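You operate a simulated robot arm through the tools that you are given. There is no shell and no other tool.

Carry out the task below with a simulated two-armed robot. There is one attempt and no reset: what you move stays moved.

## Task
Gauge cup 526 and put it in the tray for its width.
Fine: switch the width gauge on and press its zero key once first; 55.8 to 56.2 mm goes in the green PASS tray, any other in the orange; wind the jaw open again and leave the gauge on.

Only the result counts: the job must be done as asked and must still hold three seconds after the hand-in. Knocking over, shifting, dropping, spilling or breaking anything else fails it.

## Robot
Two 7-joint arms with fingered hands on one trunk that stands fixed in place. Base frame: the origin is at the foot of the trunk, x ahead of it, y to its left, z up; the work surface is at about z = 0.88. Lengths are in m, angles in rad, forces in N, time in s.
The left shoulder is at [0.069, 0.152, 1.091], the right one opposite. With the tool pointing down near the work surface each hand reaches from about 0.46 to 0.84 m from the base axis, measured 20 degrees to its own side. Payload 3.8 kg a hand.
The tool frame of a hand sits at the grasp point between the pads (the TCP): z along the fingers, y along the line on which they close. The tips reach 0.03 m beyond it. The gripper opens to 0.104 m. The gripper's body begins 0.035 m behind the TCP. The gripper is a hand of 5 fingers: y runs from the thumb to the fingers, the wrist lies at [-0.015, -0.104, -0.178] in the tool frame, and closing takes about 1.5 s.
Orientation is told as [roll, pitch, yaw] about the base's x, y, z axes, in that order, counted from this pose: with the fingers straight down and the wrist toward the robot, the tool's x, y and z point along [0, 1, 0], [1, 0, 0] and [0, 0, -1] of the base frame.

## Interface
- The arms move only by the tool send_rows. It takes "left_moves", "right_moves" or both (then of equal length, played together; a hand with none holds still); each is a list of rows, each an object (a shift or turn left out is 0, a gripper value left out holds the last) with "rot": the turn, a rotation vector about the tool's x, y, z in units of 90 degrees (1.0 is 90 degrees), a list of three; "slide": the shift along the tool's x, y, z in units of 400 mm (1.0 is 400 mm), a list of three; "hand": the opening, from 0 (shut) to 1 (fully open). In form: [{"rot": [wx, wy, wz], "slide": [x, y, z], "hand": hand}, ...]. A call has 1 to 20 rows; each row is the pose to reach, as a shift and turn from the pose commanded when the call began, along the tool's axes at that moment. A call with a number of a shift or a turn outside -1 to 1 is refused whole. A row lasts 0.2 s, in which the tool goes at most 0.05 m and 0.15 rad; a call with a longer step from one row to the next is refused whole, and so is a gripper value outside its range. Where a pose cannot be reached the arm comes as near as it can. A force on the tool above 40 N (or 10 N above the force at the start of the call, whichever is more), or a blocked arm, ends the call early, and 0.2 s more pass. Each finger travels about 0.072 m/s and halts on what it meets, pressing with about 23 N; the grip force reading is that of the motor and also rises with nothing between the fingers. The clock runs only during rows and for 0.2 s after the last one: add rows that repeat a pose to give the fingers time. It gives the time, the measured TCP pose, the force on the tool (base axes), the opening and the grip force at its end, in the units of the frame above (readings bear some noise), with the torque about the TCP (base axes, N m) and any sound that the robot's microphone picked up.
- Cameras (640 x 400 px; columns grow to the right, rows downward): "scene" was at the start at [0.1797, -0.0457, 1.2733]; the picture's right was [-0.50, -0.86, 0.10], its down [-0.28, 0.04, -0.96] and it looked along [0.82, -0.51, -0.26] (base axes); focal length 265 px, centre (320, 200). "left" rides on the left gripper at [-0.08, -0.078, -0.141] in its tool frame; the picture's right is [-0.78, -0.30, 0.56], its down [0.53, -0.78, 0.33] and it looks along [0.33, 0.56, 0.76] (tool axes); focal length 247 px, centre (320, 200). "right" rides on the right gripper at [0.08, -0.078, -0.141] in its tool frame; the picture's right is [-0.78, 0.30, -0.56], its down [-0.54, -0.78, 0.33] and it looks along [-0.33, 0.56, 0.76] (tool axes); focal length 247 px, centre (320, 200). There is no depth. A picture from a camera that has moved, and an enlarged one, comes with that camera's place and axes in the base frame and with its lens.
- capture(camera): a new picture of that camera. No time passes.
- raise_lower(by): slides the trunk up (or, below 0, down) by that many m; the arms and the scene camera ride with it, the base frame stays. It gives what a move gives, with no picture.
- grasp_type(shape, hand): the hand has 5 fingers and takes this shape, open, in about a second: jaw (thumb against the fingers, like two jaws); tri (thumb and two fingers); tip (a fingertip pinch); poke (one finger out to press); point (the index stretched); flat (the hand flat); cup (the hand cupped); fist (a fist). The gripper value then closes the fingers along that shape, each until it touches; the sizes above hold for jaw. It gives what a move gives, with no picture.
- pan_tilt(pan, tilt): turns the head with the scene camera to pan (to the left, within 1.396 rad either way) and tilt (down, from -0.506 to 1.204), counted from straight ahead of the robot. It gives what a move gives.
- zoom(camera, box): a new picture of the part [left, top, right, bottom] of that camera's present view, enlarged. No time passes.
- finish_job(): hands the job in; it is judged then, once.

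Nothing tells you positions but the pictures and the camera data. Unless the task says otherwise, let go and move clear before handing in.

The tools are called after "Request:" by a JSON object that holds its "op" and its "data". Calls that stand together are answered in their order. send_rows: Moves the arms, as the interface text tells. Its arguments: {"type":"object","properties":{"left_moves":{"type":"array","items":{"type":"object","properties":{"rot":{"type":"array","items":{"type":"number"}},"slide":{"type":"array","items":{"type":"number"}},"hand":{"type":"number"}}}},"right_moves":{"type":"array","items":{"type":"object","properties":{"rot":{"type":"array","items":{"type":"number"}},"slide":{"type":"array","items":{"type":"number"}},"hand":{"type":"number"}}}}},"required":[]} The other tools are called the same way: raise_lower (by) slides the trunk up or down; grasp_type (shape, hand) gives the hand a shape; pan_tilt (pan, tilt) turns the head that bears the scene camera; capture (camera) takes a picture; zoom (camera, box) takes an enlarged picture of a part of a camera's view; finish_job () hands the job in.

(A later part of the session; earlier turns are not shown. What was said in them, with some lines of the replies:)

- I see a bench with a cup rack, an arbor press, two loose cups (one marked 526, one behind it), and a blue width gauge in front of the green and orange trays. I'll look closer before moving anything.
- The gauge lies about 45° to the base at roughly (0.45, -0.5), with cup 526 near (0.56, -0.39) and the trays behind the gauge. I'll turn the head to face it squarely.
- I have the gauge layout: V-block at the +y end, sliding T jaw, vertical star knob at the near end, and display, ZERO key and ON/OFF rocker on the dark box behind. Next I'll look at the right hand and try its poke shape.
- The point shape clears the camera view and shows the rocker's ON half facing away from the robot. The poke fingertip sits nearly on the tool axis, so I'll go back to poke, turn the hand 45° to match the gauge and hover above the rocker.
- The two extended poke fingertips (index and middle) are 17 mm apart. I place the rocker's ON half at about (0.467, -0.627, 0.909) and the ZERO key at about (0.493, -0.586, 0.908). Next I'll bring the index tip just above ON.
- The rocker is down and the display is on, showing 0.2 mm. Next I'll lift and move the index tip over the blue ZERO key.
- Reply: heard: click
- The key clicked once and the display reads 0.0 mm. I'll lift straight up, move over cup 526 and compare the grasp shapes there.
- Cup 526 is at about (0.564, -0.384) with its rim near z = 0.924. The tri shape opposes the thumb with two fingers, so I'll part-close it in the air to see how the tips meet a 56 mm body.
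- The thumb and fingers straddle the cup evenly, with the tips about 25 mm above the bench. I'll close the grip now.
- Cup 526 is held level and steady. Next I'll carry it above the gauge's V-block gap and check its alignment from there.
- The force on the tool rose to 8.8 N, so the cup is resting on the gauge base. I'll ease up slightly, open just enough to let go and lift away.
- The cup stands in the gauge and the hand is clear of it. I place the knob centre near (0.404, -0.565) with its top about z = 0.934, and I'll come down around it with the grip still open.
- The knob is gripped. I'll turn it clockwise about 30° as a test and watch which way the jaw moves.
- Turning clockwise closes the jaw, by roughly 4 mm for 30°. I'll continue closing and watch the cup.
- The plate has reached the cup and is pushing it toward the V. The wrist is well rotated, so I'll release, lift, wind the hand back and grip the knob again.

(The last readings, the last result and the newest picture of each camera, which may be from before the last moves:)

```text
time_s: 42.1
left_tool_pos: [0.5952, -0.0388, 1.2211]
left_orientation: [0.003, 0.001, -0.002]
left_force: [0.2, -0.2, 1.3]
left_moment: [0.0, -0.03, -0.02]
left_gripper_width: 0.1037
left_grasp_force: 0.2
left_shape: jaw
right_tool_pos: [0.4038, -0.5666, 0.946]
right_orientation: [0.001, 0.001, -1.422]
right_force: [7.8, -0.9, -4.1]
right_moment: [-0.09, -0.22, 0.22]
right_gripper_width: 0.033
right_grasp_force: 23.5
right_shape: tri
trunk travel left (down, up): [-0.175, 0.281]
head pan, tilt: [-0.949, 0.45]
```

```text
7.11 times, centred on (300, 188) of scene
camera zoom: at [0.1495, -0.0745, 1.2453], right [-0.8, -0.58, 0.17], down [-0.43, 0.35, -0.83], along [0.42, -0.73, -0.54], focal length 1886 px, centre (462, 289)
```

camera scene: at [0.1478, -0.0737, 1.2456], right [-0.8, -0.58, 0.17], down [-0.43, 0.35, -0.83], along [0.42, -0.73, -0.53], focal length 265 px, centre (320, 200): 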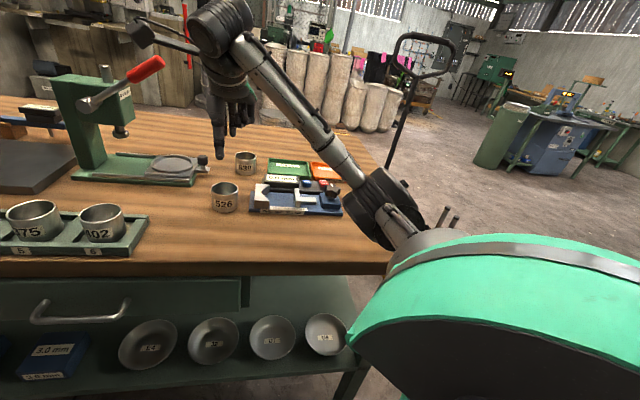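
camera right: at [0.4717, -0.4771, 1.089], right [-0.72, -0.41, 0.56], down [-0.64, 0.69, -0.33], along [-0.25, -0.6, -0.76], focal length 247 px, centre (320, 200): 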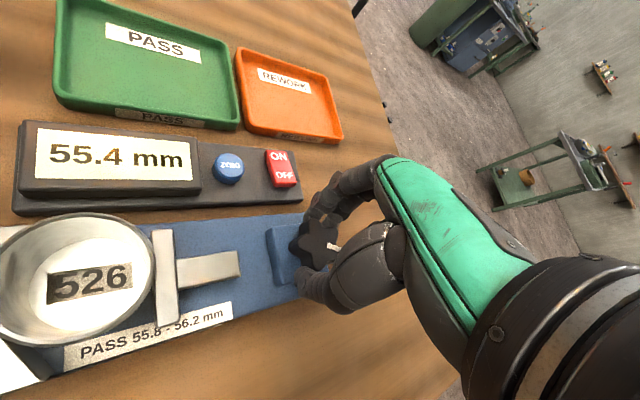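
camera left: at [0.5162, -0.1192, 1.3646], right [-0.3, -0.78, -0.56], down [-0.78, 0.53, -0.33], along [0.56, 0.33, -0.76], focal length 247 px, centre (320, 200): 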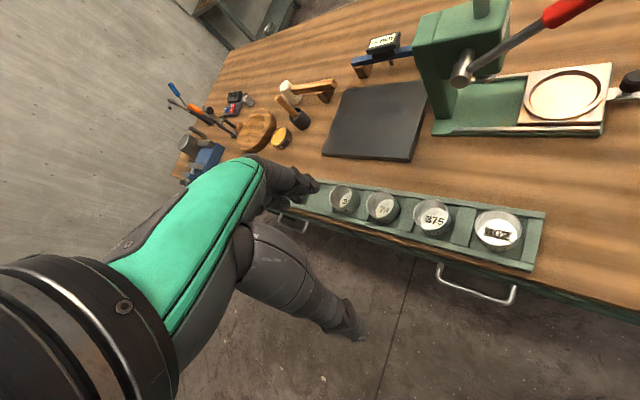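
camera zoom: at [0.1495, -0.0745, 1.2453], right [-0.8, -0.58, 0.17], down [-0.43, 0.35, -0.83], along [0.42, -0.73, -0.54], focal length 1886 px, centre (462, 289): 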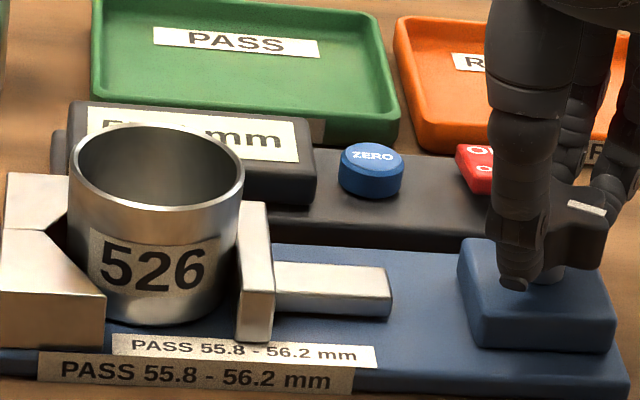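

The display now shows a reading, so the cup is clamped. I'll zoom in to read it properly.

Request:
{"op": "zoom", "data": {"camera": "right", "box": [10, 110, 250, 220]}}

Request:
{"op": "send_rows", "data": {"right_moves": [{"rot": [0, 0, -0.01]}, {"rot": [0, 0, -0.02]}]}}

Request:
{"op": "zoom", "data": {"camera": "right", "box": [10, 110, 250, 220]}}

```text
2.67 times, centred on (130, 165) of right
camera zoom: at [0.4717, -0.4771, 1.089], right [-0.72, -0.41, 0.56], down [-0.64, 0.69, -0.33], along [-0.25, -0.6, -0.76], focal length 659 px, centre (827, 293)
```

zoom: 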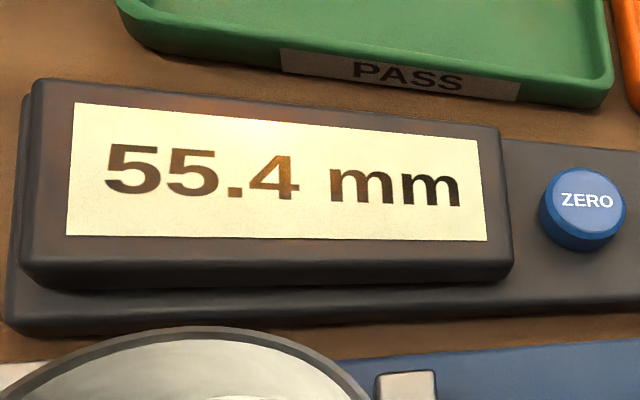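

```text
time_s: 42.7
left_tool_pos: [0.5953, -0.0383, 1.2229]
left_orientation: [0.001, 0.003, 0.002]
left_force: [0.9, -0.6, 0.0]
left_moment: [0.02, 0.0, 0.02]
left_gripper_width: 0.1033
left_grasp_force: 0.0
left_shape: jaw
right_tool_pos: [0.4026, -0.5659, 0.9454]
right_orientation: [-0.002, 0.001, -1.392]
right_force: [6.9, -0.8, -4.2]
right_moment: [-0.05, -0.16, 0.12]
right_gripper_width: 0.033
right_grasp_force: 23.2
right_shape: tri
trunk travel left (down, up): [-0.175, 0.281]
head pan, tilt: [-0.949, 0.45]
```

```text
2.67 times, centred on (130, 165) of right
camera zoom: at [0.4687, -0.475, 1.0889], right [-0.71, -0.43, 0.56], down [-0.67, 0.67, -0.33], along [-0.23, -0.61, -0.76], focal length 659 px, centre (827, 293)
```

zoom: 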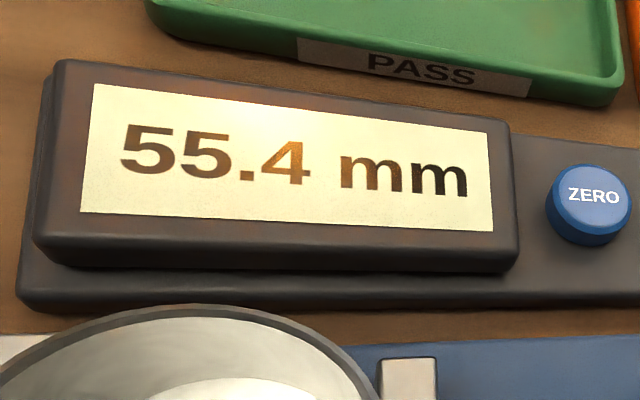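

The reading is a steady 55.4 mm, which is outside 55.8–56.2, so cup 526 goes in the orange tray. Next I'll wind the jaw open by turning counter-clockwise.

Request:
{"op": "send_rows", "data": {"right_moves": [{"rot": [0, 0, -0.085]}, {"rot": [0, 0, -0.17]}, {"rot": [0, 0, -0.255]}, {"rot": [0, 0, -0.34]}, {"rot": [0, 0, -0.425]}, {"rot": [0, 0, -0.425]}]}}

Request:
{"op": "zoom", "data": {"camera": "scene", "box": [240, 110, 360, 220]}}

Request:
{"op": "capture", "data": {"camera": "right"}}

```text
time_s: 44.1
left_tool_pos: [0.5945, -0.0389, 1.2226]
left_orientation: [0.002, 0.002, 0.001]
left_force: [1.3, -0.5, 0.0]
left_moment: [0.0, -0.02, 0.0]
left_gripper_width: 0.1036
left_grasp_force: 0.1
left_shape: jaw
right_tool_pos: [0.4027, -0.565, 0.9465]
right_orientation: [0.0, 0.002, -0.724]
right_force: [0.7, 0.4, -5.1]
right_moment: [-0.01, -0.07, -0.01]
right_gripper_width: 0.0328
right_grasp_force: 22.7
right_shape: tri
trunk travel left (down, up): [-0.175, 0.281]
head pan, tilt: [-0.949, 0.45]
```

```text
3.64 times, centred on (300, 165) of scene
camera zoom: at [0.1484, -0.0743, 1.2454], right [-0.8, -0.58, 0.17], down [-0.43, 0.35, -0.83], along [0.42, -0.73, -0.53], focal length 965 px, centre (393, 327)
```

zoom: 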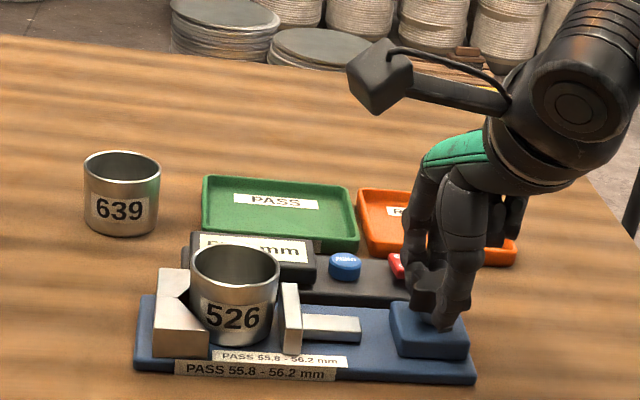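

```text
taken
camera right: at [0.3977, -0.4546, 1.0893], right [-0.29, -0.78, 0.56], down [-0.94, 0.11, -0.33], along [0.2, -0.62, -0.76], focal length 247 px, centre (320, 200)
```

right: 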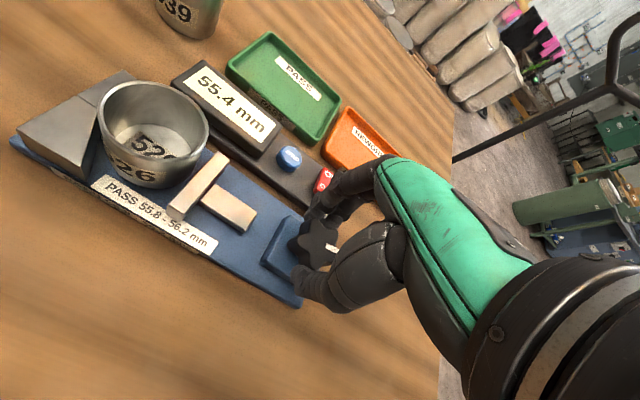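

Request:
{"op": "send_rows", "data": {"right_moves": [{"rot": [0, 0, -0.085]}, {"rot": [0, 0, -0.17]}, {"rot": [0, 0, -0.255]}, {"rot": [0, 0, -0.34]}, {"rot": [0, 0, -0.425]}, {"rot": [0, 0, -0.5]}, {"rot": [0, 0, -0.58]}, {"rot": [0, 0, -0.58]}]}}

Request:
{"op": "zoom", "data": {"camera": "scene", "box": [240, 110, 360, 220]}}

Request:
{"op": "capture", "data": {"camera": "right"}}

```text
time_s: 45.9
left_tool_pos: [0.5936, -0.038, 1.2218]
left_orientation: [0.001, 0.001, 0.001]
left_force: [0.6, -0.1, -0.4]
left_moment: [-0.01, 0.01, -0.06]
left_gripper_width: 0.1036
left_grasp_force: 0.1
left_shape: jaw
right_tool_pos: [0.4024, -0.5651, 0.9478]
right_orientation: [0.002, 0.001, 0.188]
right_force: [-0.2, -1.8, -5.9]
right_moment: [-0.06, -0.04, -0.01]
right_gripper_width: 0.033
right_grasp_force: 22.6
right_shape: tri
trunk travel left (down, up): [-0.175, 0.281]
head pan, tilt: [-0.949, 0.45]
```

```text
3.64 times, centred on (300, 165) of scene
camera zoom: at [0.1483, -0.0747, 1.2454], right [-0.8, -0.58, 0.17], down [-0.43, 0.35, -0.83], along [0.42, -0.73, -0.53], focal length 965 px, centre (393, 327)
```

zoom: 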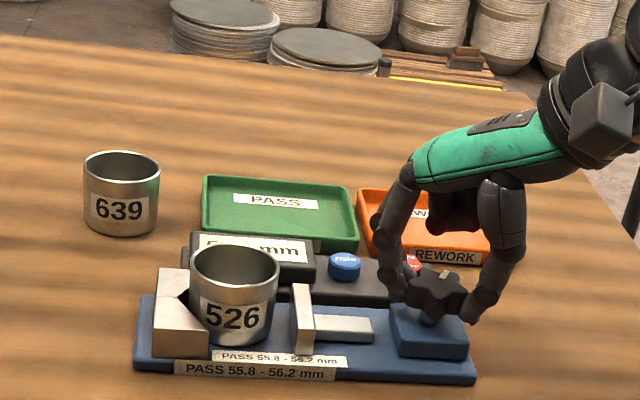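

```text
taken
camera right: at [0.3114, -0.5017, 1.0896], right [0.44, -0.71, 0.56], down [-0.66, -0.67, -0.33], along [0.61, -0.22, -0.76], focal length 247 px, centre (320, 200)
```

right: 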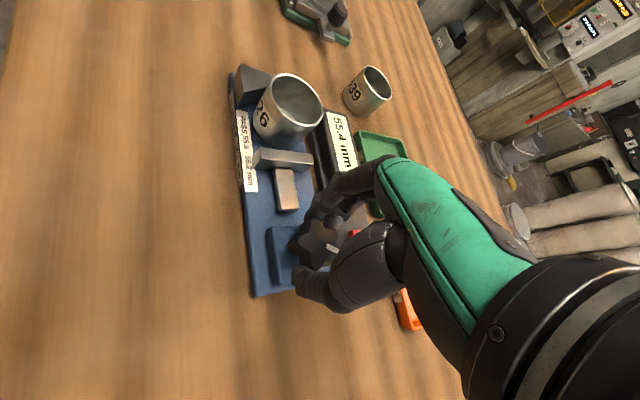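

The jaw is most of the way open, with roughly 30° of knob left. I'll re-grip to finish the rest.

Request:
{"op": "send_rows", "data": {"right_moves": [{"hand": 0.5}, {"hand": 0.7}, {"hand": 0.7}, {"slide": [0, 0, -0.06], "hand": 0.7}, {"slide": [0, 0, -0.11], "hand": 0.7}, {"slide": [0, 0, -0.11]}]}}

Request:
{"op": "send_rows", "data": {"right_moves": [{"rot": [0, 0, 0.085]}, {"rot": [0, 0, 0.17]}, {"rot": [0, 0, 0.255]}, {"rot": [0, 0, 0.34]}, {"rot": [0, 0, 0.425]}, {"rot": [0, 0, 0.51]}, {"rot": [0, 0, 0.595]}, {"rot": [0, 0, 0.62]}, {"rot": [0, 0, 0.62]}]}}

Request:
{"op": "send_rows", "data": {"right_moves": [{"slide": [0, 0, 0.06]}, {"slide": [0, 0, 0.11]}, {"slide": [0, 0, 0.11]}, {"slide": [0, 0, 0.11], "hand": 0.6}, {"slide": [0, 0, 0.11], "hand": 0.5}, {"slide": [0, 0, 0.11], "hand": 0.4}, {"slide": [0, 0, 0.11], "hand": 0.3}, {"slide": [0, 0, 0.11], "hand": 0.2}, {"slide": [0, 0, 0.11], "hand": 0.2}]}}

Request:
{"op": "zoom", "data": {"camera": "scene", "box": [240, 110, 360, 220]}}

Request:
{"op": "capture", "data": {"camera": "right"}}

```text
time_s: 47.3
left_tool_pos: [0.5921, -0.0389, 1.223]
left_orientation: [-0.001, 0.001, 0.0]
left_force: [-0.4, 0.2, 0.4]
left_moment: [-0.01, -0.01, -0.01]
left_gripper_width: 0.1037
left_grasp_force: 0.1
left_shape: jaw
right_tool_pos: [0.4011, -0.5636, 0.9918]
right_orientation: [0.0, 0.0, 0.187]
right_force: [-0.3, 0.2, -0.3]
right_moment: [0.01, 0.0, 0.0]
right_gripper_width: 0.0726
right_grasp_force: 0.1
right_shape: tri
trunk travel left (down, up): [-0.175, 0.281]
head pan, tilt: [-0.949, 0.45]
```

```text
time_s: 49.3
left_tool_pos: [0.5932, -0.0386, 1.2221]
left_orientation: [0.0, 0.001, 0.001]
left_force: [0.8, 0.3, 0.2]
left_moment: [-0.01, 0.01, -0.02]
left_gripper_width: 0.1038
left_grasp_force: 0.1
left_shape: jaw
right_tool_pos: [0.4022, -0.5656, 0.9918]
right_orientation: [0.001, 0.0, -0.788]
right_force: [0.0, 1.0, 0.4]
right_moment: [0.01, 0.03, 0.01]
right_gripper_width: 0.0726
right_grasp_force: 0.0
right_shape: tri
trunk travel left (down, up): [-0.175, 0.281]
head pan, tilt: [-0.949, 0.45]
```

```text
time_s: 51.3
left_tool_pos: [0.5943, -0.0385, 1.2218]
left_orientation: [0.001, 0.001, 0.0]
left_force: [-0.6, 0.2, -1.2]
left_moment: [0.0, -0.01, -0.03]
left_gripper_width: 0.1033
left_grasp_force: 0.0
left_shape: jaw
right_tool_pos: [0.4018, -0.5643, 0.9468]
right_orientation: [-0.001, 0.0, -0.788]
right_force: [0.4, 0.0, -0.9]
right_moment: [0.0, 0.03, 0.0]
right_gripper_width: 0.0339
right_grasp_force: 23.0
right_shape: tri
trunk travel left (down, up): [-0.175, 0.281]
head pan, tilt: [-0.949, 0.45]
```

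```text
3.64 times, centred on (300, 165) of scene
camera zoom: at [0.1477, -0.074, 1.2456], right [-0.8, -0.58, 0.17], down [-0.43, 0.35, -0.83], along [0.42, -0.73, -0.53], focal length 965 px, centre (393, 327)
```

zoom: 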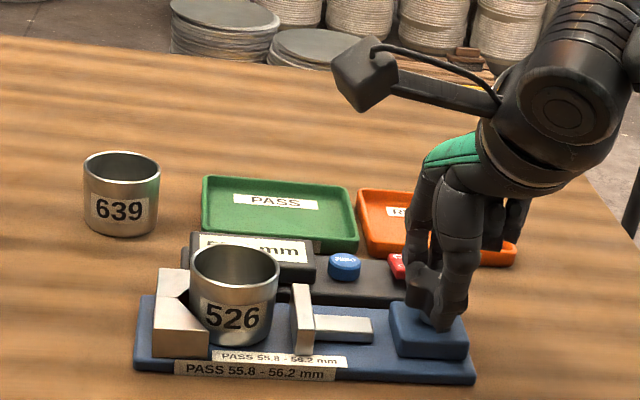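

```text
taken
camera right: at [0.4039, -0.453, 1.0889], right [-0.34, -0.76, 0.56], down [-0.93, 0.17, -0.33], along [0.16, -0.63, -0.76], focal length 247 px, centre (320, 200)
```

right: 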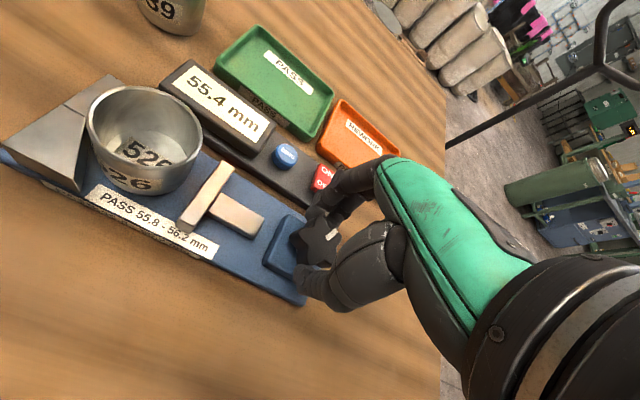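

Request:
{"op": "send_rows", "data": {"right_moves": [{"rot": [0, 0, -0.08]}, {"rot": [0, 0, -0.16]}, {"rot": [0, 0, -0.24]}, {"rot": [0, 0, -0.31]}, {"rot": [0, 0, -0.31]}]}}

Request:
{"op": "zoom", "data": {"camera": "scene", "box": [240, 110, 360, 220]}}

Request:
{"op": "capture", "data": {"camera": "right"}}

```text
time_s: 52.5
left_tool_pos: [0.594, -0.0391, 1.2226]
left_orientation: [0.001, 0.0, 0.002]
left_force: [0.0, 0.7, -0.1]
left_moment: [0.03, -0.02, -0.02]
left_gripper_width: 0.1033
left_grasp_force: 0.0
left_shape: jaw
right_tool_pos: [0.4007, -0.5654, 0.9469]
right_orientation: [0.002, 0.002, -0.299]
right_force: [-2.9, 1.4, -5.3]
right_moment: [0.0, 0.09, -0.03]
right_gripper_width: 0.0335
right_grasp_force: 23.1
right_shape: tri
trunk travel left (down, up): [-0.175, 0.281]
head pan, tilt: [-0.949, 0.45]
```

```text
3.64 times, centred on (300, 165) of scene
camera zoom: at [0.1475, -0.0741, 1.2455], right [-0.8, -0.58, 0.17], down [-0.43, 0.35, -0.83], along [0.42, -0.73, -0.53], focal length 965 px, centre (393, 327)
```

zoom: 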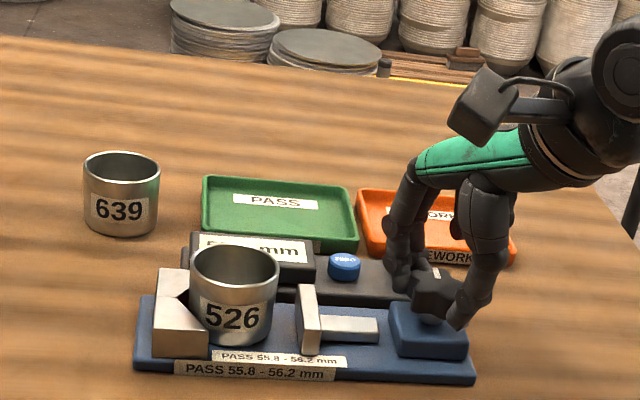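

```text
taken
camera right: at [0.3512, -0.4664, 1.0892], right [0.06, -0.83, 0.56], down [-0.9, -0.28, -0.33], along [0.43, -0.48, -0.76], focal length 247 px, centre (320, 200)
```

right: 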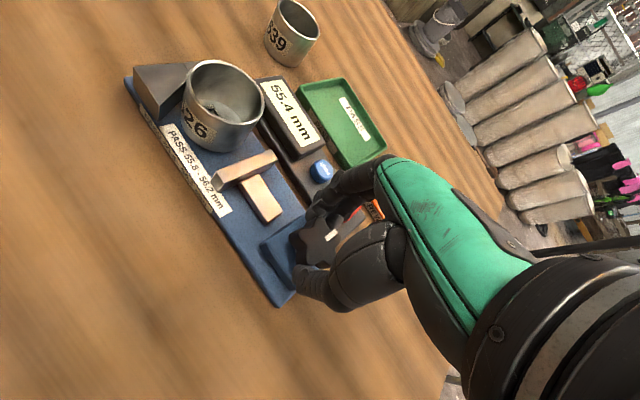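

Request:
{"op": "send_rows", "data": {"right_moves": [{"rot": [0, 0, -0.05]}, {"rot": [0, 0, -0.1]}, {"rot": [0, 0, -0.1]}]}}

Request:
{"op": "zoom", "data": {"camera": "scene", "box": [240, 110, 360, 220]}}

```text
time_s: 53.3
left_tool_pos: [0.5933, -0.0401, 1.2229]
left_orientation: [0.002, 0.001, 0.0]
left_force: [-0.1, -0.1, 0.3]
left_moment: [-0.02, -0.02, -0.02]
left_gripper_width: 0.1036
left_grasp_force: 0.1
left_shape: jaw
right_tool_pos: [0.4014, -0.5667, 0.9464]
right_orientation: [0.0, -0.002, -0.146]
right_force: [-4.2, -4.8, -4.0]
right_moment: [-0.12, 0.1, -0.17]
right_gripper_width: 0.0334
right_grasp_force: 23.1
right_shape: tri
trunk travel left (down, up): [-0.175, 0.281]
head pan, tilt: [-0.949, 0.45]
```

```text
3.64 times, centred on (300, 165) of scene
camera zoom: at [0.1475, -0.0752, 1.2455], right [-0.8, -0.58, 0.17], down [-0.43, 0.35, -0.83], along [0.42, -0.73, -0.53], focal length 965 px, centre (393, 327)
```

zoom: 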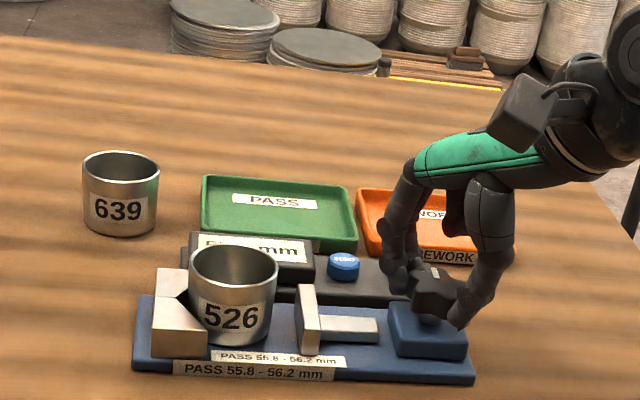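

The torque shows the jaw is back at its open stop. I'll release the knob, lift and return above cup 526.

Request:
{"op": "send_rows", "data": {"right_moves": [{"rot": [0, 0, 0.04]}, {"rot": [0, 0, 0.04], "hand": 0.5}, {"rot": [0, 0, 0.04], "hand": 0.7}, {"rot": [0, 0, 0.04], "hand": 0.7}, {"slide": [0, 0, -0.06], "rot": [0, 0, 0.04], "hand": 0.7}, {"slide": [0, 0, -0.12], "rot": [0, 0, 0.04], "hand": 0.7}, {"slide": [0, 0, -0.2], "rot": [0, 0, 0.04], "hand": 0.7}, {"slide": [0, 0, -0.2], "rot": [0, 0, 0.1]}, {"slide": [0, 0, -0.2], "rot": [0, 0, 0.18]}, {"slide": [0, 0, -0.2], "rot": [0, 0, 0.26]}, {"slide": [0, 0, -0.2], "rot": [0, 0, 0.34]}, {"slide": [0, 0, -0.2], "rot": [0, 0, 0.41]}, {"slide": [0, 0, -0.2], "rot": [0, 0, 0.41]}]}}

Request:
{"op": "zoom", "data": {"camera": "scene", "box": [240, 110, 360, 220]}}

Request:
{"op": "capture", "data": {"camera": "right"}}

```text
time_s: 56.1
left_tool_pos: [0.5936, -0.0391, 1.2232]
left_orientation: [0.001, 0.0, 0.001]
left_force: [0.8, 0.4, 0.3]
left_moment: [0.01, 0.02, -0.01]
left_gripper_width: 0.1036
left_grasp_force: 0.1
left_shape: jaw
right_tool_pos: [0.4024, -0.5644, 1.0279]
right_orientation: [0.0, 0.0, -0.787]
right_force: [-0.6, 0.3, -0.5]
right_moment: [-0.01, 0.01, 0.0]
right_gripper_width: 0.0727
right_grasp_force: 0.0
right_shape: tri
trunk travel left (down, up): [-0.175, 0.281]
head pan, tilt: [-0.949, 0.45]
```

```text
3.64 times, centred on (300, 165) of scene
camera zoom: at [0.1475, -0.0739, 1.2456], right [-0.8, -0.58, 0.17], down [-0.43, 0.35, -0.83], along [0.42, -0.73, -0.53], focal length 965 px, centre (393, 327)
```

zoom: 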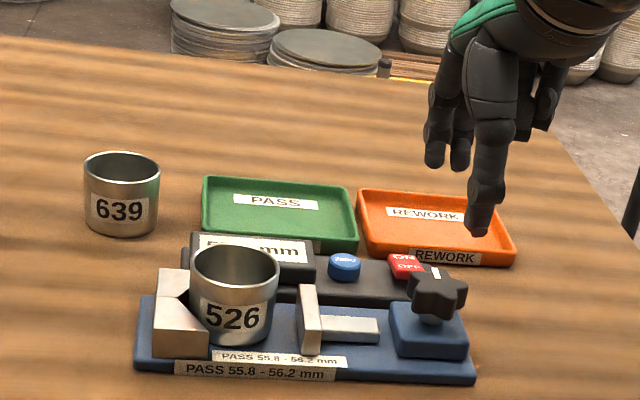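

```text
taken
camera right: at [0.4042, -0.4543, 1.1703], right [-0.34, -0.76, 0.56], down [-0.93, 0.17, -0.33], along [0.16, -0.63, -0.76], focal length 247 px, centre (320, 200)
```

right: 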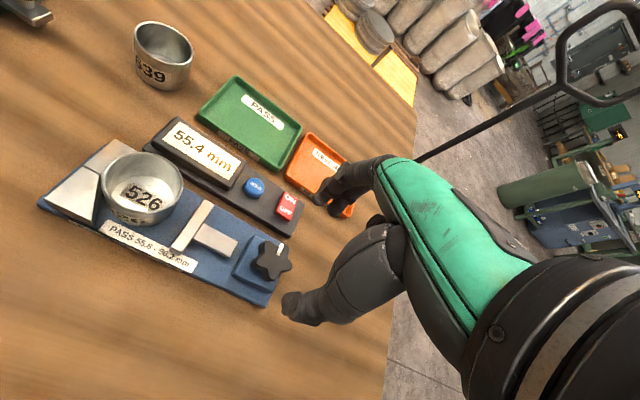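

Request:
{"op": "send_rows", "data": {"right_moves": [{"slide": [0.08, 0.003, 0]}, {"slide": [0.16, 0.006, 0]}, {"slide": [0.24, 0.009, 0]}, {"slide": [0.328, 0.0115, 0], "hand": 0.75}, {"slide": [0.328, 0.0115, 0.06], "hand": 0.75}, {"slide": [0.328, 0.0115, 0.06], "hand": 0.75}]}}

Request:
{"op": "zoom", "data": {"camera": "right", "box": [200, 150, 440, 360]}}

Request:
{"op": "zoom", "data": {"camera": "scene", "box": [240, 120, 340, 220]}}

```text
time_s: 57.5
left_tool_pos: [0.5938, -0.0381, 1.2226]
left_orientation: [-0.001, 0.001, 0.0]
left_force: [-0.1, 0.5, -0.4]
left_moment: [-0.01, 0.01, -0.01]
left_gripper_width: 0.1035
left_grasp_force: 0.0
left_shape: jaw
right_tool_pos: [0.4973, -0.4744, 1.0012]
right_orientation: [0.001, -0.002, -0.788]
right_force: [0.8, -0.1, -0.5]
right_moment: [-0.01, -0.01, -0.01]
right_gripper_width: 0.0778
right_grasp_force: 0.1
right_shape: tri
trunk travel left (down, up): [-0.175, 0.281]
head pan, tilt: [-0.949, 0.45]
```

```text
1.90 times, centred on (320, 255) of right
camera zoom: at [0.5002, -0.3636, 1.1447], right [-0.34, -0.76, 0.56], down [-0.93, 0.17, -0.33], along [0.16, -0.63, -0.76], focal length 470 px, centre (320, 95)
```

zoom: 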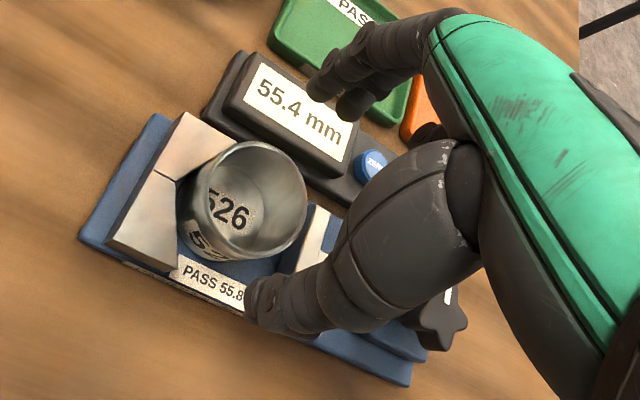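

```text
4.00 times, centred on (290, 170) of scene
camera zoom: at [0.1477, -0.0739, 1.2456], right [-0.8, -0.58, 0.17], down [-0.43, 0.35, -0.83], along [0.42, -0.73, -0.53], focal length 1061 px, centre (440, 320)
```

zoom: 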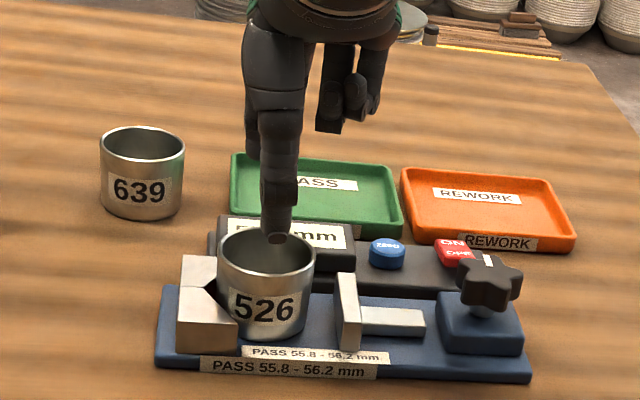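

Request:
{"op": "send_rows", "data": {"right_moves": [{"slide": [-0.0025, 0.0135, 0.0], "hand": 0.7}, {"slide": [-0.0025, 0.0135, 0.05], "hand": 0.7}, {"slide": [-0.0025, 0.0135, 0.08], "hand": 0.7}, {"slide": [-0.0025, 0.0135, 0.08], "hand": 0.7}]}}

Request:
{"op": "zoom", "data": {"camera": "right", "box": [200, 150, 440, 360]}}

Request:
{"op": "zoom", "data": {"camera": "scene", "box": [240, 120, 340, 220]}}

```text
time_s: 58.5
left_tool_pos: [0.593, -0.0383, 1.2238]
left_orientation: [0.0, -0.001, 0.0]
left_force: [-0.5, -0.5, 0.8]
left_moment: [-0.01, -0.01, 0.0]
left_gripper_width: 0.1035
left_grasp_force: 0.0
left_shape: jaw
right_tool_pos: [0.5012, -0.4792, 0.9708]
right_orientation: [-0.001, 0.001, -0.787]
right_force: [1.1, -0.3, 0.2]
right_moment: [0.0, -0.03, -0.02]
right_gripper_width: 0.073
right_grasp_force: 0.1
right_shape: tri
trunk travel left (down, up): [-0.175, 0.281]
head pan, tilt: [-0.949, 0.45]
```

```text
1.90 times, centred on (320, 255) of right
camera zoom: at [0.5028, -0.3685, 1.113], right [-0.34, -0.76, 0.56], down [-0.93, 0.17, -0.33], along [0.16, -0.63, -0.76], focal length 470 px, centre (320, 95)
```

zoom: 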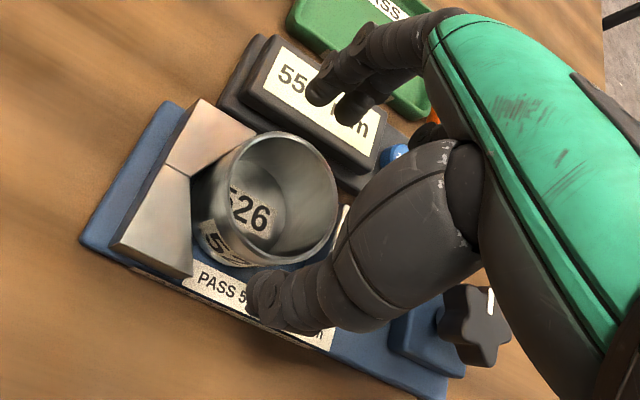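

```text
4.00 times, centred on (290, 170) of scene
camera zoom: at [0.1476, -0.0737, 1.2456], right [-0.8, -0.58, 0.17], down [-0.43, 0.35, -0.83], along [0.42, -0.73, -0.53], focal length 1061 px, centre (440, 320)
```

zoom: 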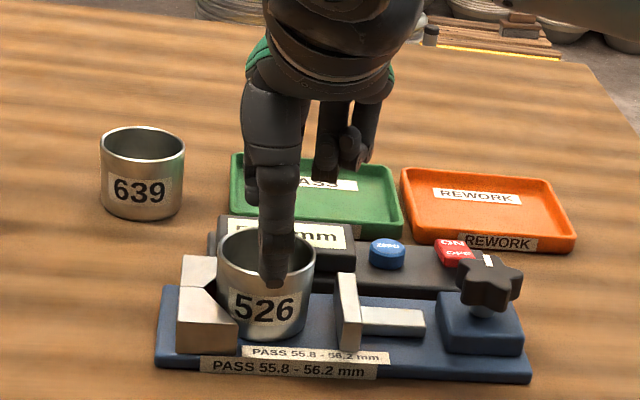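

Request:
{"op": "send_rows", "data": {"right_moves": [{"slide": [-0.002, 0.003, 0.03]}, {"slide": [-0.002, 0.003, 0.05]}, {"slide": [-0.002, 0.003, 0.065]}, {"slide": [-0.002, 0.003, 0.065]}]}}

Request:
{"op": "zoom", "data": {"camera": "right", "box": [200, 150, 440, 360]}}

Request:
{"op": "zoom", "data": {"camera": "scene", "box": [240, 120, 340, 220]}}

```text
time_s: 59.5
left_tool_pos: [0.5952, -0.0389, 1.2228]
left_orientation: [0.001, -0.002, -0.001]
left_force: [0.8, -0.4, -0.1]
left_moment: [0.01, -0.01, 0.0]
left_gripper_width: 0.1036
left_grasp_force: 0.1
left_shape: jaw
right_tool_pos: [0.5009, -0.4816, 0.9455]
right_orientation: [0.001, 0.0, -0.787]
right_force: [-0.2, -0.3, 0.0]
right_moment: [0.01, 0.02, 0.0]
right_gripper_width: 0.0731
right_grasp_force: 0.0
right_shape: tri
trunk travel left (down, up): [-0.175, 0.281]
head pan, tilt: [-0.949, 0.45]
```

```text
1.90 times, centred on (320, 255) of right
camera zoom: at [0.5034, -0.37, 1.0883], right [-0.34, -0.76, 0.56], down [-0.93, 0.17, -0.33], along [0.16, -0.63, -0.76], focal length 470 px, centre (320, 95)
```

zoom: 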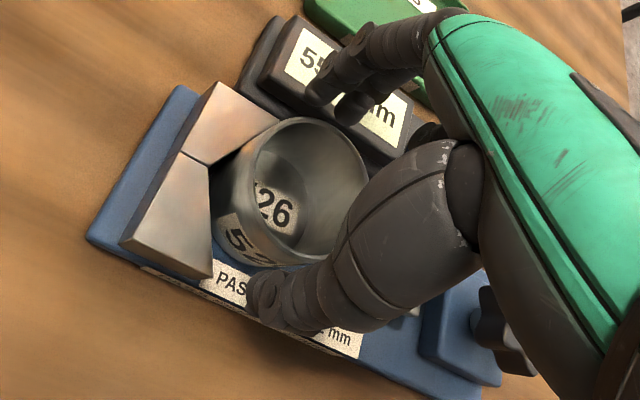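

```text
4.00 times, centred on (290, 170) of scene
camera zoom: at [0.1477, -0.0738, 1.2456], right [-0.8, -0.58, 0.17], down [-0.43, 0.35, -0.83], along [0.42, -0.73, -0.53], focal length 1061 px, centre (440, 320)
```

zoom: 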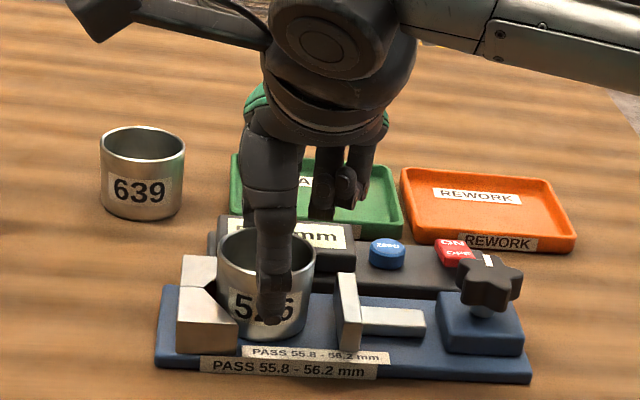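

Request:
{"op": "send_rows", "data": {"right_moves": [{"hand": 0.62}, {"hand": 0.56}, {"hand": 0.5}, {"hand": 0.4}, {"hand": 0.3}, {"hand": 0.3}, {"hand": 0.3}]}}

Request:
{"op": "zoom", "data": {"camera": "right", "box": [200, 150, 440, 360]}}

Request:
{"op": "zoom", "data": {"camera": "scene", "box": [240, 120, 340, 220]}}

```text
time_s: 61.1
left_tool_pos: [0.5942, -0.0378, 1.2229]
left_orientation: [-0.001, -0.001, 0.001]
left_force: [-0.2, 0.3, 0.1]
left_moment: [-0.03, -0.01, -0.01]
left_gripper_width: 0.1034
left_grasp_force: 0.1
left_shape: jaw
right_tool_pos: [0.5009, -0.4818, 0.9463]
right_orientation: [0.0, -0.001, -0.787]
right_force: [-0.3, -0.3, 0.8]
right_moment: [0.01, -0.01, 0.01]
right_gripper_width: 0.0468
right_grasp_force: 23.0
right_shape: tri
trunk travel left (down, up): [-0.175, 0.281]
head pan, tilt: [-0.949, 0.45]
```

```text
1.90 times, centred on (320, 255) of right
camera zoom: at [0.5034, -0.3701, 1.0884], right [-0.34, -0.76, 0.56], down [-0.93, 0.17, -0.33], along [0.16, -0.63, -0.76], focal length 470 px, centre (320, 95)
```

zoom: 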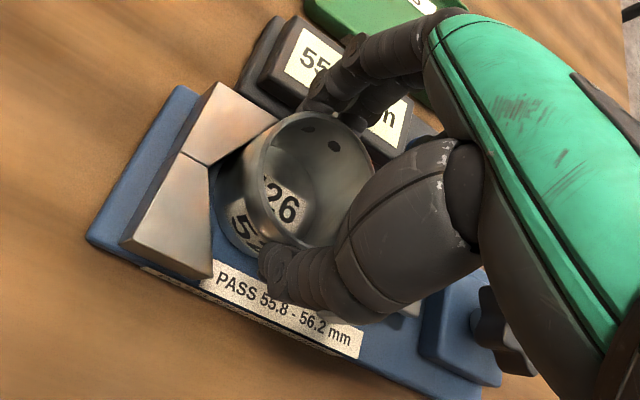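

```text
4.00 times, centred on (290, 170) of scene
camera zoom: at [0.1478, -0.0738, 1.2456], right [-0.8, -0.58, 0.17], down [-0.43, 0.35, -0.83], along [0.42, -0.73, -0.53], focal length 1061 px, centre (440, 320)
```

zoom: 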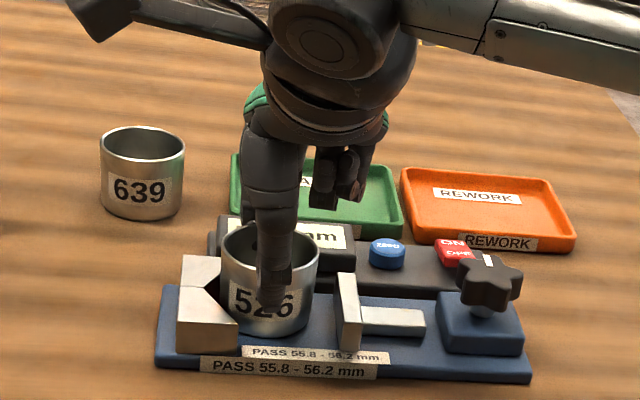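

The cup is gripped and free of the V. I'll lift it clear and carry it over the orange REWORK tray, centred near (0.503, -0.721).

Request:
{"op": "send_rows", "data": {"right_moves": [{"slide": [0, 0, -0.04]}, {"slide": [0, 0, -0.12]}, {"slide": [0, 0, -0.2]}, {"slide": [0, 0, -0.26]}, {"slide": [-0.06, 0.06, -0.26]}, {"slide": [-0.13, 0.13, -0.26]}, {"slide": [-0.2, 0.2, -0.26]}, {"slide": [-0.27, 0.27, -0.26]}, {"slide": [-0.34, 0.34, -0.26]}, {"slide": [-0.39, 0.39, -0.26]}, {"slide": [-0.419, 0.42, -0.26]}, {"slide": [-0.419, 0.42, -0.26]}]}}

Request:
{"op": "capture", "data": {"camera": "right"}}

Request:
{"op": "zoom", "data": {"camera": "right", "box": [200, 150, 440, 360]}}

Request:
{"op": "zoom", "data": {"camera": "scene", "box": [240, 90, 380, 220]}}

```text
time_s: 63.7
left_tool_pos: [0.5939, -0.0385, 1.2223]
left_orientation: [-0.002, 0.0, -0.002]
left_force: [0.9, 0.0, 0.9]
left_moment: [0.03, -0.01, -0.03]
left_gripper_width: 0.1035
left_grasp_force: 0.0
left_shape: jaw
right_tool_pos: [0.501, -0.7201, 1.049]
right_orientation: [0.001, 0.002, -0.785]
right_force: [0.5, -0.1, -0.5]
right_moment: [0.01, 0.0, 0.01]
right_gripper_width: 0.0469
right_grasp_force: 22.6
right_shape: tri
trunk travel left (down, up): [-0.175, 0.281]
head pan, tilt: [-0.949, 0.45]
```

```text
taken
camera right: at [0.5036, -0.6084, 1.1921], right [-0.34, -0.76, 0.56], down [-0.93, 0.17, -0.33], along [0.16, -0.63, -0.76], focal length 247 px, centre (320, 200)
```

right: 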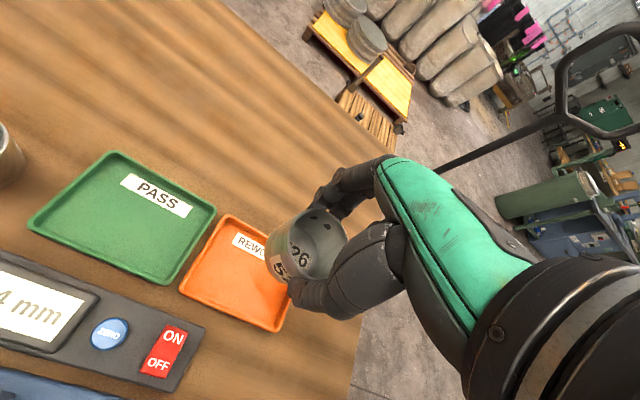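

```text
1.90 times, centred on (320, 255) of right
camera zoom: at [0.5036, -0.6084, 1.1921], right [-0.34, -0.76, 0.56], down [-0.93, 0.17, -0.33], along [0.16, -0.63, -0.76], focal length 470 px, centre (320, 95)
```

zoom: 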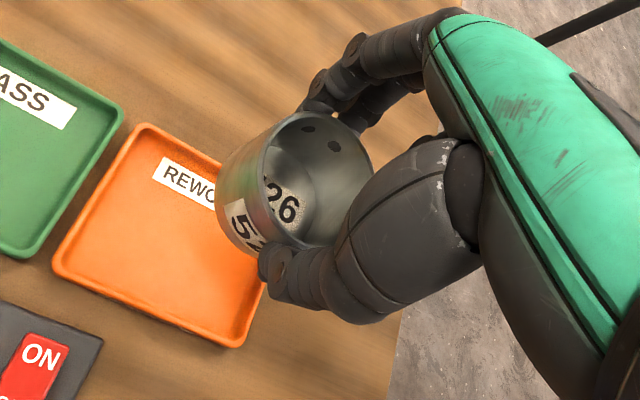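

```text
3.08 times, centred on (310, 155) of scene
camera zoom: at [0.1477, -0.0738, 1.2456], right [-0.8, -0.58, 0.17], down [-0.43, 0.35, -0.83], along [0.42, -0.73, -0.53], focal length 816 px, centre (351, 338)
```

zoom: 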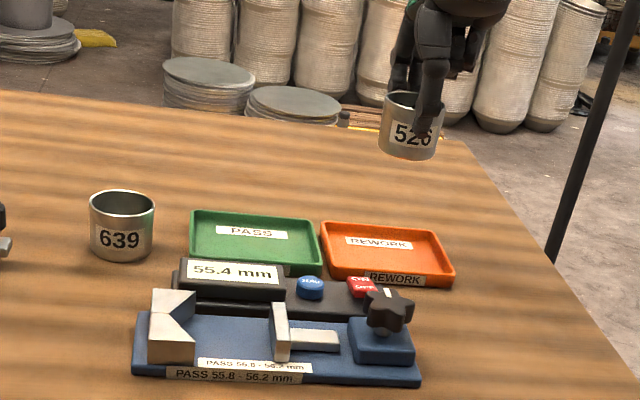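

Request:
{"op": "send_rows", "data": {"right_moves": [{"slide": [-0.0075, 0, 0.06]}, {"slide": [-0.0075, 0, 0.12]}, {"slide": [-0.0075, 0, 0.18]}, {"slide": [-0.0075, 0, 0.22]}, {"slide": [-0.0075, 0, 0.24]}, {"slide": [-0.0075, 0, 0.24]}]}}

Request:
{"op": "zoom", "data": {"camera": "right", "box": [200, 150, 440, 360]}}

Request:
{"op": "zoom", "data": {"camera": "scene", "box": [270, 110, 370, 210]}}

```text
time_s: 65.1
left_tool_pos: [0.5933, -0.0385, 1.2215]
left_orientation: [0.0, -0.001, 0.001]
left_force: [-0.2, -0.2, -0.6]
left_moment: [0.02, 0.02, 0.0]
left_gripper_width: 0.1037
left_grasp_force: 0.0
left_shape: jaw
right_tool_pos: [0.499, -0.721, 0.9533]
right_orientation: [0.0, 0.0, -0.788]
right_force: [-0.2, -0.5, -0.4]
right_moment: [-0.01, 0.0, -0.03]
right_gripper_width: 0.0468
right_grasp_force: 23.4
right_shape: tri
trunk travel left (down, up): [-0.175, 0.281]
head pan, tilt: [-0.949, 0.45]
```

```text
1.90 times, centred on (320, 255) of right
camera zoom: at [0.5017, -0.6097, 1.0959], right [-0.34, -0.76, 0.56], down [-0.93, 0.17, -0.33], along [0.16, -0.63, -0.76], focal length 470 px, centre (320, 95)
```

zoom: 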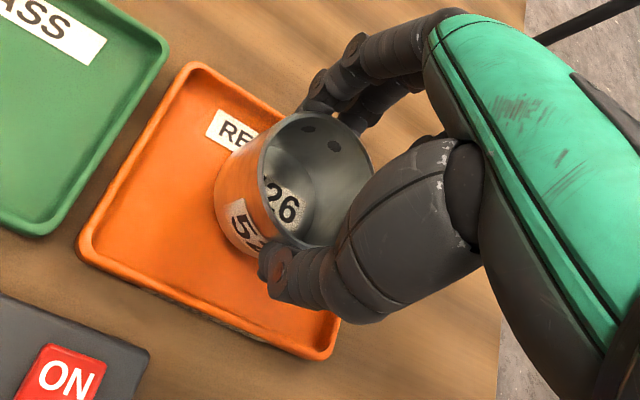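

```text
4.00 times, centred on (320, 160) of scene
camera zoom: at [0.1477, -0.0739, 1.2456], right [-0.8, -0.58, 0.17], down [-0.43, 0.35, -0.83], along [0.42, -0.73, -0.53], focal length 1061 px, centre (320, 360)
```

zoom: 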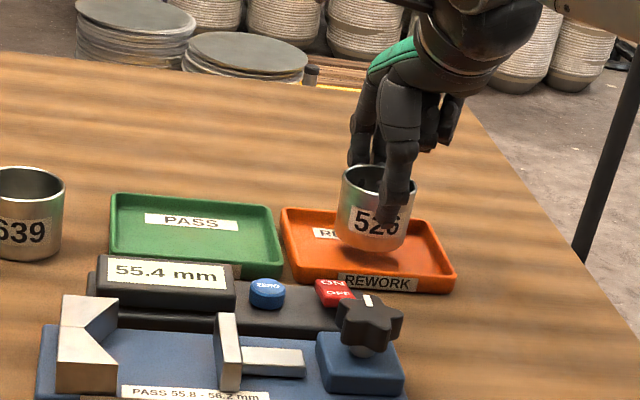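

Request:
{"op": "send_rows", "data": {"right_moves": [{"slide": [0, 0, 0.012]}, {"slide": [0, 0, 0.02]}, {"slide": [0, 0, 0.023]}, {"slide": [0, 0, 0.026]}, {"slide": [0, 0, 0.028]}]}}

Request:
{"op": "zoom", "data": {"camera": "scene", "box": [290, 125, 370, 200]}}

```text
time_s: 66.3
left_tool_pos: [0.594, -0.0376, 1.2227]
left_orientation: [0.002, 0.0, -0.001]
left_force: [-1.0, 0.0, -0.9]
left_moment: [0.01, 0.01, 0.01]
left_gripper_width: 0.1039
left_grasp_force: 0.0
left_shape: jaw
right_tool_pos: [0.4983, -0.7206, 0.9424]
right_orientation: [0.0, 0.0, -0.787]
right_force: [0.5, 0.6, -0.2]
right_moment: [0.01, -0.01, 0.03]
right_gripper_width: 0.0467
right_grasp_force: 22.3
right_shape: tri
trunk travel left (down, up): [-0.175, 0.281]
head pan, tilt: [-0.949, 0.45]
```

```text
5.33 times, centred on (330, 162) of scene
camera zoom: at [0.1478, -0.0739, 1.2456], right [-0.8, -0.58, 0.17], down [-0.43, 0.35, -0.83], along [0.42, -0.73, -0.53], focal length 1415 px, centre (267, 400)
```

zoom: 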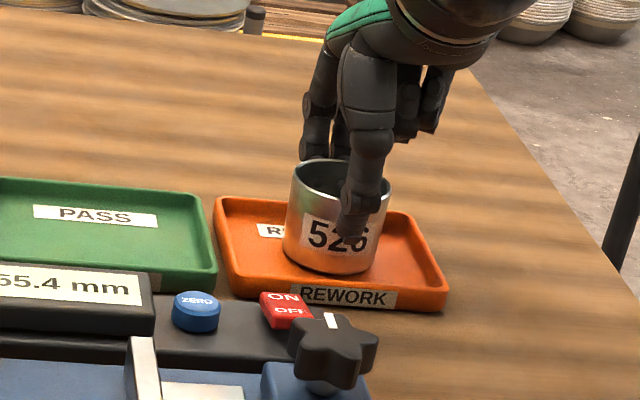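

Request:
{"op": "send_rows", "data": {"right_moves": [{"slide": [0, 0, 0.0025]}, {"slide": [0, 0, 0.005]}]}}

```text
time_s: 66.9
left_tool_pos: [0.5932, -0.0388, 1.2222]
left_orientation: [0.0, -0.001, 0.002]
left_force: [1.1, -0.5, -0.6]
left_moment: [-0.01, 0.03, 0.02]
left_gripper_width: 0.1034
left_grasp_force: 0.1
left_shape: jaw
right_tool_pos: [0.4996, -0.7218, 0.9399]
right_orientation: [0.001, 0.0, -0.787]
right_force: [0.6, 0.3, 1.1]
right_moment: [0.01, 0.01, 0.01]
right_gripper_width: 0.0466
right_grasp_force: 22.7
right_shape: tri
trunk travel left (down, up): [-0.175, 0.281]
head pan, tilt: [-0.949, 0.45]
```

Request:
{"op": "send_rows", "data": {"right_moves": [{"slide": [0, 0, 0.002]}, {"slide": [0, 0, 0.004]}]}}

```text
time_s: 67.5
left_tool_pos: [0.5931, -0.0384, 1.2222]
left_orientation: [0.001, 0.001, -0.001]
left_force: [0.4, -0.6, 0.4]
left_moment: [0.0, -0.01, -0.02]
left_gripper_width: 0.1033
left_grasp_force: 0.0
left_shape: jaw
right_tool_pos: [0.4984, -0.7214, 0.9404]
right_orientation: [0.0, -0.002, -0.788]
right_force: [0.2, 0.1, 3.4]
right_moment: [-0.03, -0.02, -0.06]
right_gripper_width: 0.0466
right_grasp_force: 23.0
right_shape: tri
trunk travel left (down, up): [-0.175, 0.281]
head pan, tilt: [-0.949, 0.45]
```

The cup has touched the tray floor (about 3.4 N). I'll open gently and lift away.

Request:
{"op": "send_rows", "data": {"right_moves": [{"hand": 0.5}, {"hand": 0.6}, {"hand": 0.72}, {"hand": 0.72}, {"hand": 0.72}]}}

Request:
{"op": "zoom", "data": {"camera": "scene", "box": [290, 125, 370, 200]}}

Request:
{"op": "zoom", "data": {"camera": "right", "box": [200, 150, 440, 360]}}

```text
time_s: 68.7
left_tool_pos: [0.5939, -0.0397, 1.223]
left_orientation: [-0.002, 0.001, 0.0]
left_force: [0.8, 0.3, -0.1]
left_moment: [0.01, -0.03, -0.03]
left_gripper_width: 0.1036
left_grasp_force: 0.1
left_shape: jaw
right_tool_pos: [0.4994, -0.7205, 0.9393]
right_orientation: [0.0, 0.0, -0.787]
right_force: [0.8, 0.4, 0.0]
right_moment: [0.02, 0.01, -0.02]
right_gripper_width: 0.0746
right_grasp_force: 0.1
right_shape: tri
trunk travel left (down, up): [-0.175, 0.281]
head pan, tilt: [-0.949, 0.45]
```

```text
5.33 times, centred on (330, 162) of scene
camera zoom: at [0.1478, -0.0739, 1.2456], right [-0.8, -0.58, 0.17], down [-0.43, 0.35, -0.83], along [0.42, -0.73, -0.53], focal length 1415 px, centre (267, 400)
```

zoom: 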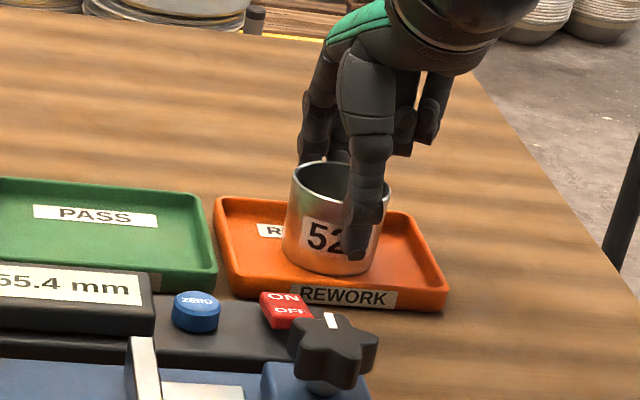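

```text
1.90 times, centred on (320, 255) of right
camera zoom: at [0.5017, -0.6099, 1.081], right [-0.34, -0.76, 0.56], down [-0.93, 0.17, -0.33], along [0.16, -0.63, -0.76], focal length 470 px, centre (320, 95)
```

zoom: 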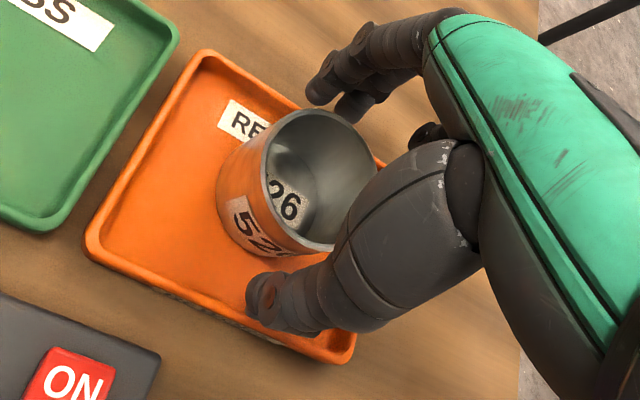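

Cup 526 stands free in the orange tray. I'll lift straight up and back the hand away to a clear place.

Request:
{"op": "send_rows", "data": {"right_moves": [{"slide": [0, 0, -0.06]}, {"slide": [0, 0, -0.15]}, {"slide": [0, 0, -0.25]}, {"slide": [0, 0, -0.35]}, {"slide": [0, 0, -0.45]}, {"slide": [0, -0.08, -0.5]}, {"slide": [0, -0.16, -0.5]}, {"slide": [0, -0.24, -0.5]}, {"slide": [0, -0.24, -0.5]}]}}

Request:
{"op": "capture", "data": {"camera": "right"}}

Request:
{"op": "zoom", "data": {"camera": "scene", "box": [200, 110, 370, 230]}}

Request:
{"op": "zoom", "data": {"camera": "scene", "box": [250, 140, 350, 210]}}

```text
time_s: 70.7
left_tool_pos: [0.5944, -0.0384, 1.2227]
left_orientation: [0.002, 0.001, 0.0]
left_force: [0.8, 0.0, 0.5]
left_moment: [-0.02, -0.01, 0.01]
left_gripper_width: 0.1035
left_grasp_force: 0.1
left_shape: jaw
right_tool_pos: [0.4322, -0.653, 1.1372]
right_orientation: [0.0, 0.001, -0.787]
right_force: [0.1, 0.0, 1.1]
right_moment: [0.0, -0.02, 0.01]
right_gripper_width: 0.0746
right_grasp_force: 0.1
right_shape: tri
trunk travel left (down, up): [-0.175, 0.281]
head pan, tilt: [-0.949, 0.45]
```

```text
taken
camera right: at [0.4354, -0.5418, 1.2807], right [-0.34, -0.76, 0.56], down [-0.93, 0.17, -0.33], along [0.16, -0.63, -0.76], focal length 247 px, centre (320, 200)
```

right: 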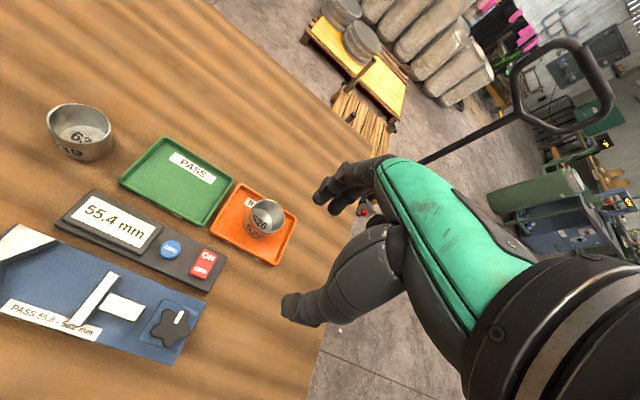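

```text
3.33 times, centred on (285, 170) of scene
camera zoom: at [0.1478, -0.0737, 1.2456], right [-0.8, -0.58, 0.17], down [-0.43, 0.35, -0.83], along [0.42, -0.73, -0.53], focal length 884 px, centre (437, 300)
```

zoom: 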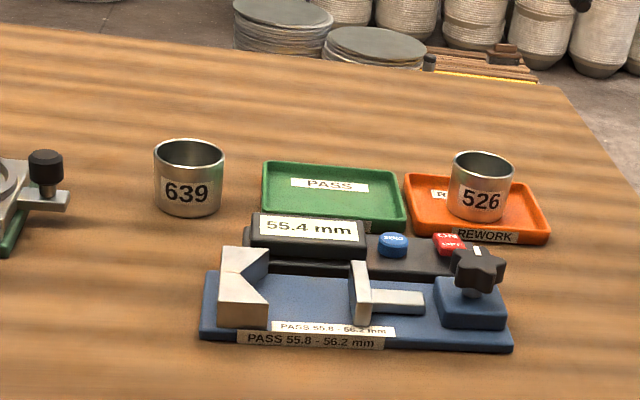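

```text
5.71 times, centred on (300, 175) of scene
camera zoom: at [0.1478, -0.0737, 1.2456], right [-0.8, -0.58, 0.17], down [-0.43, 0.35, -0.83], along [0.42, -0.73, -0.53], focal length 1516 px, centre (434, 343)
```

zoom: 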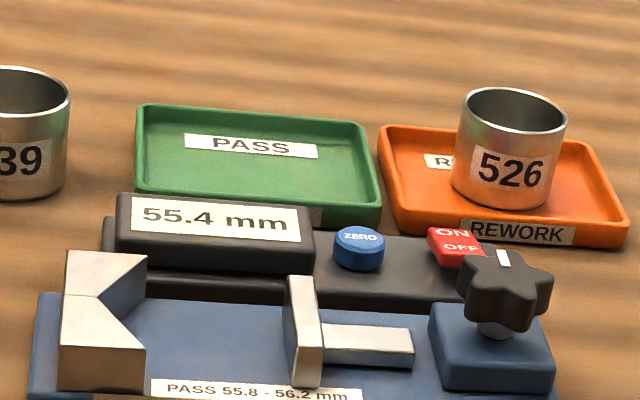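

Cup 526 stands in the orange REWORK tray after reading 55.4 mm. The gauge is still on, its jaw is back at the open stop, nothing else has moved and the hand is clear. I'm handing the job in now.

Request:
{"op": "finish_job", "data": {}}

```text
The job is handed in.
```

Cup 526 measured 55.4 mm, which is outside 55.8–56.2 mm, so I put it in the orange REWORK tray.

Before gauging, I switched the gauge on and pressed its zero key once; the display went from 0.2 to 0.0 mm. After the reading I wound the jaw back to its open stop and left the gauge on. In the last pictures nothing else had been moved. The right hand was clear of the bench items when I handed the job in.
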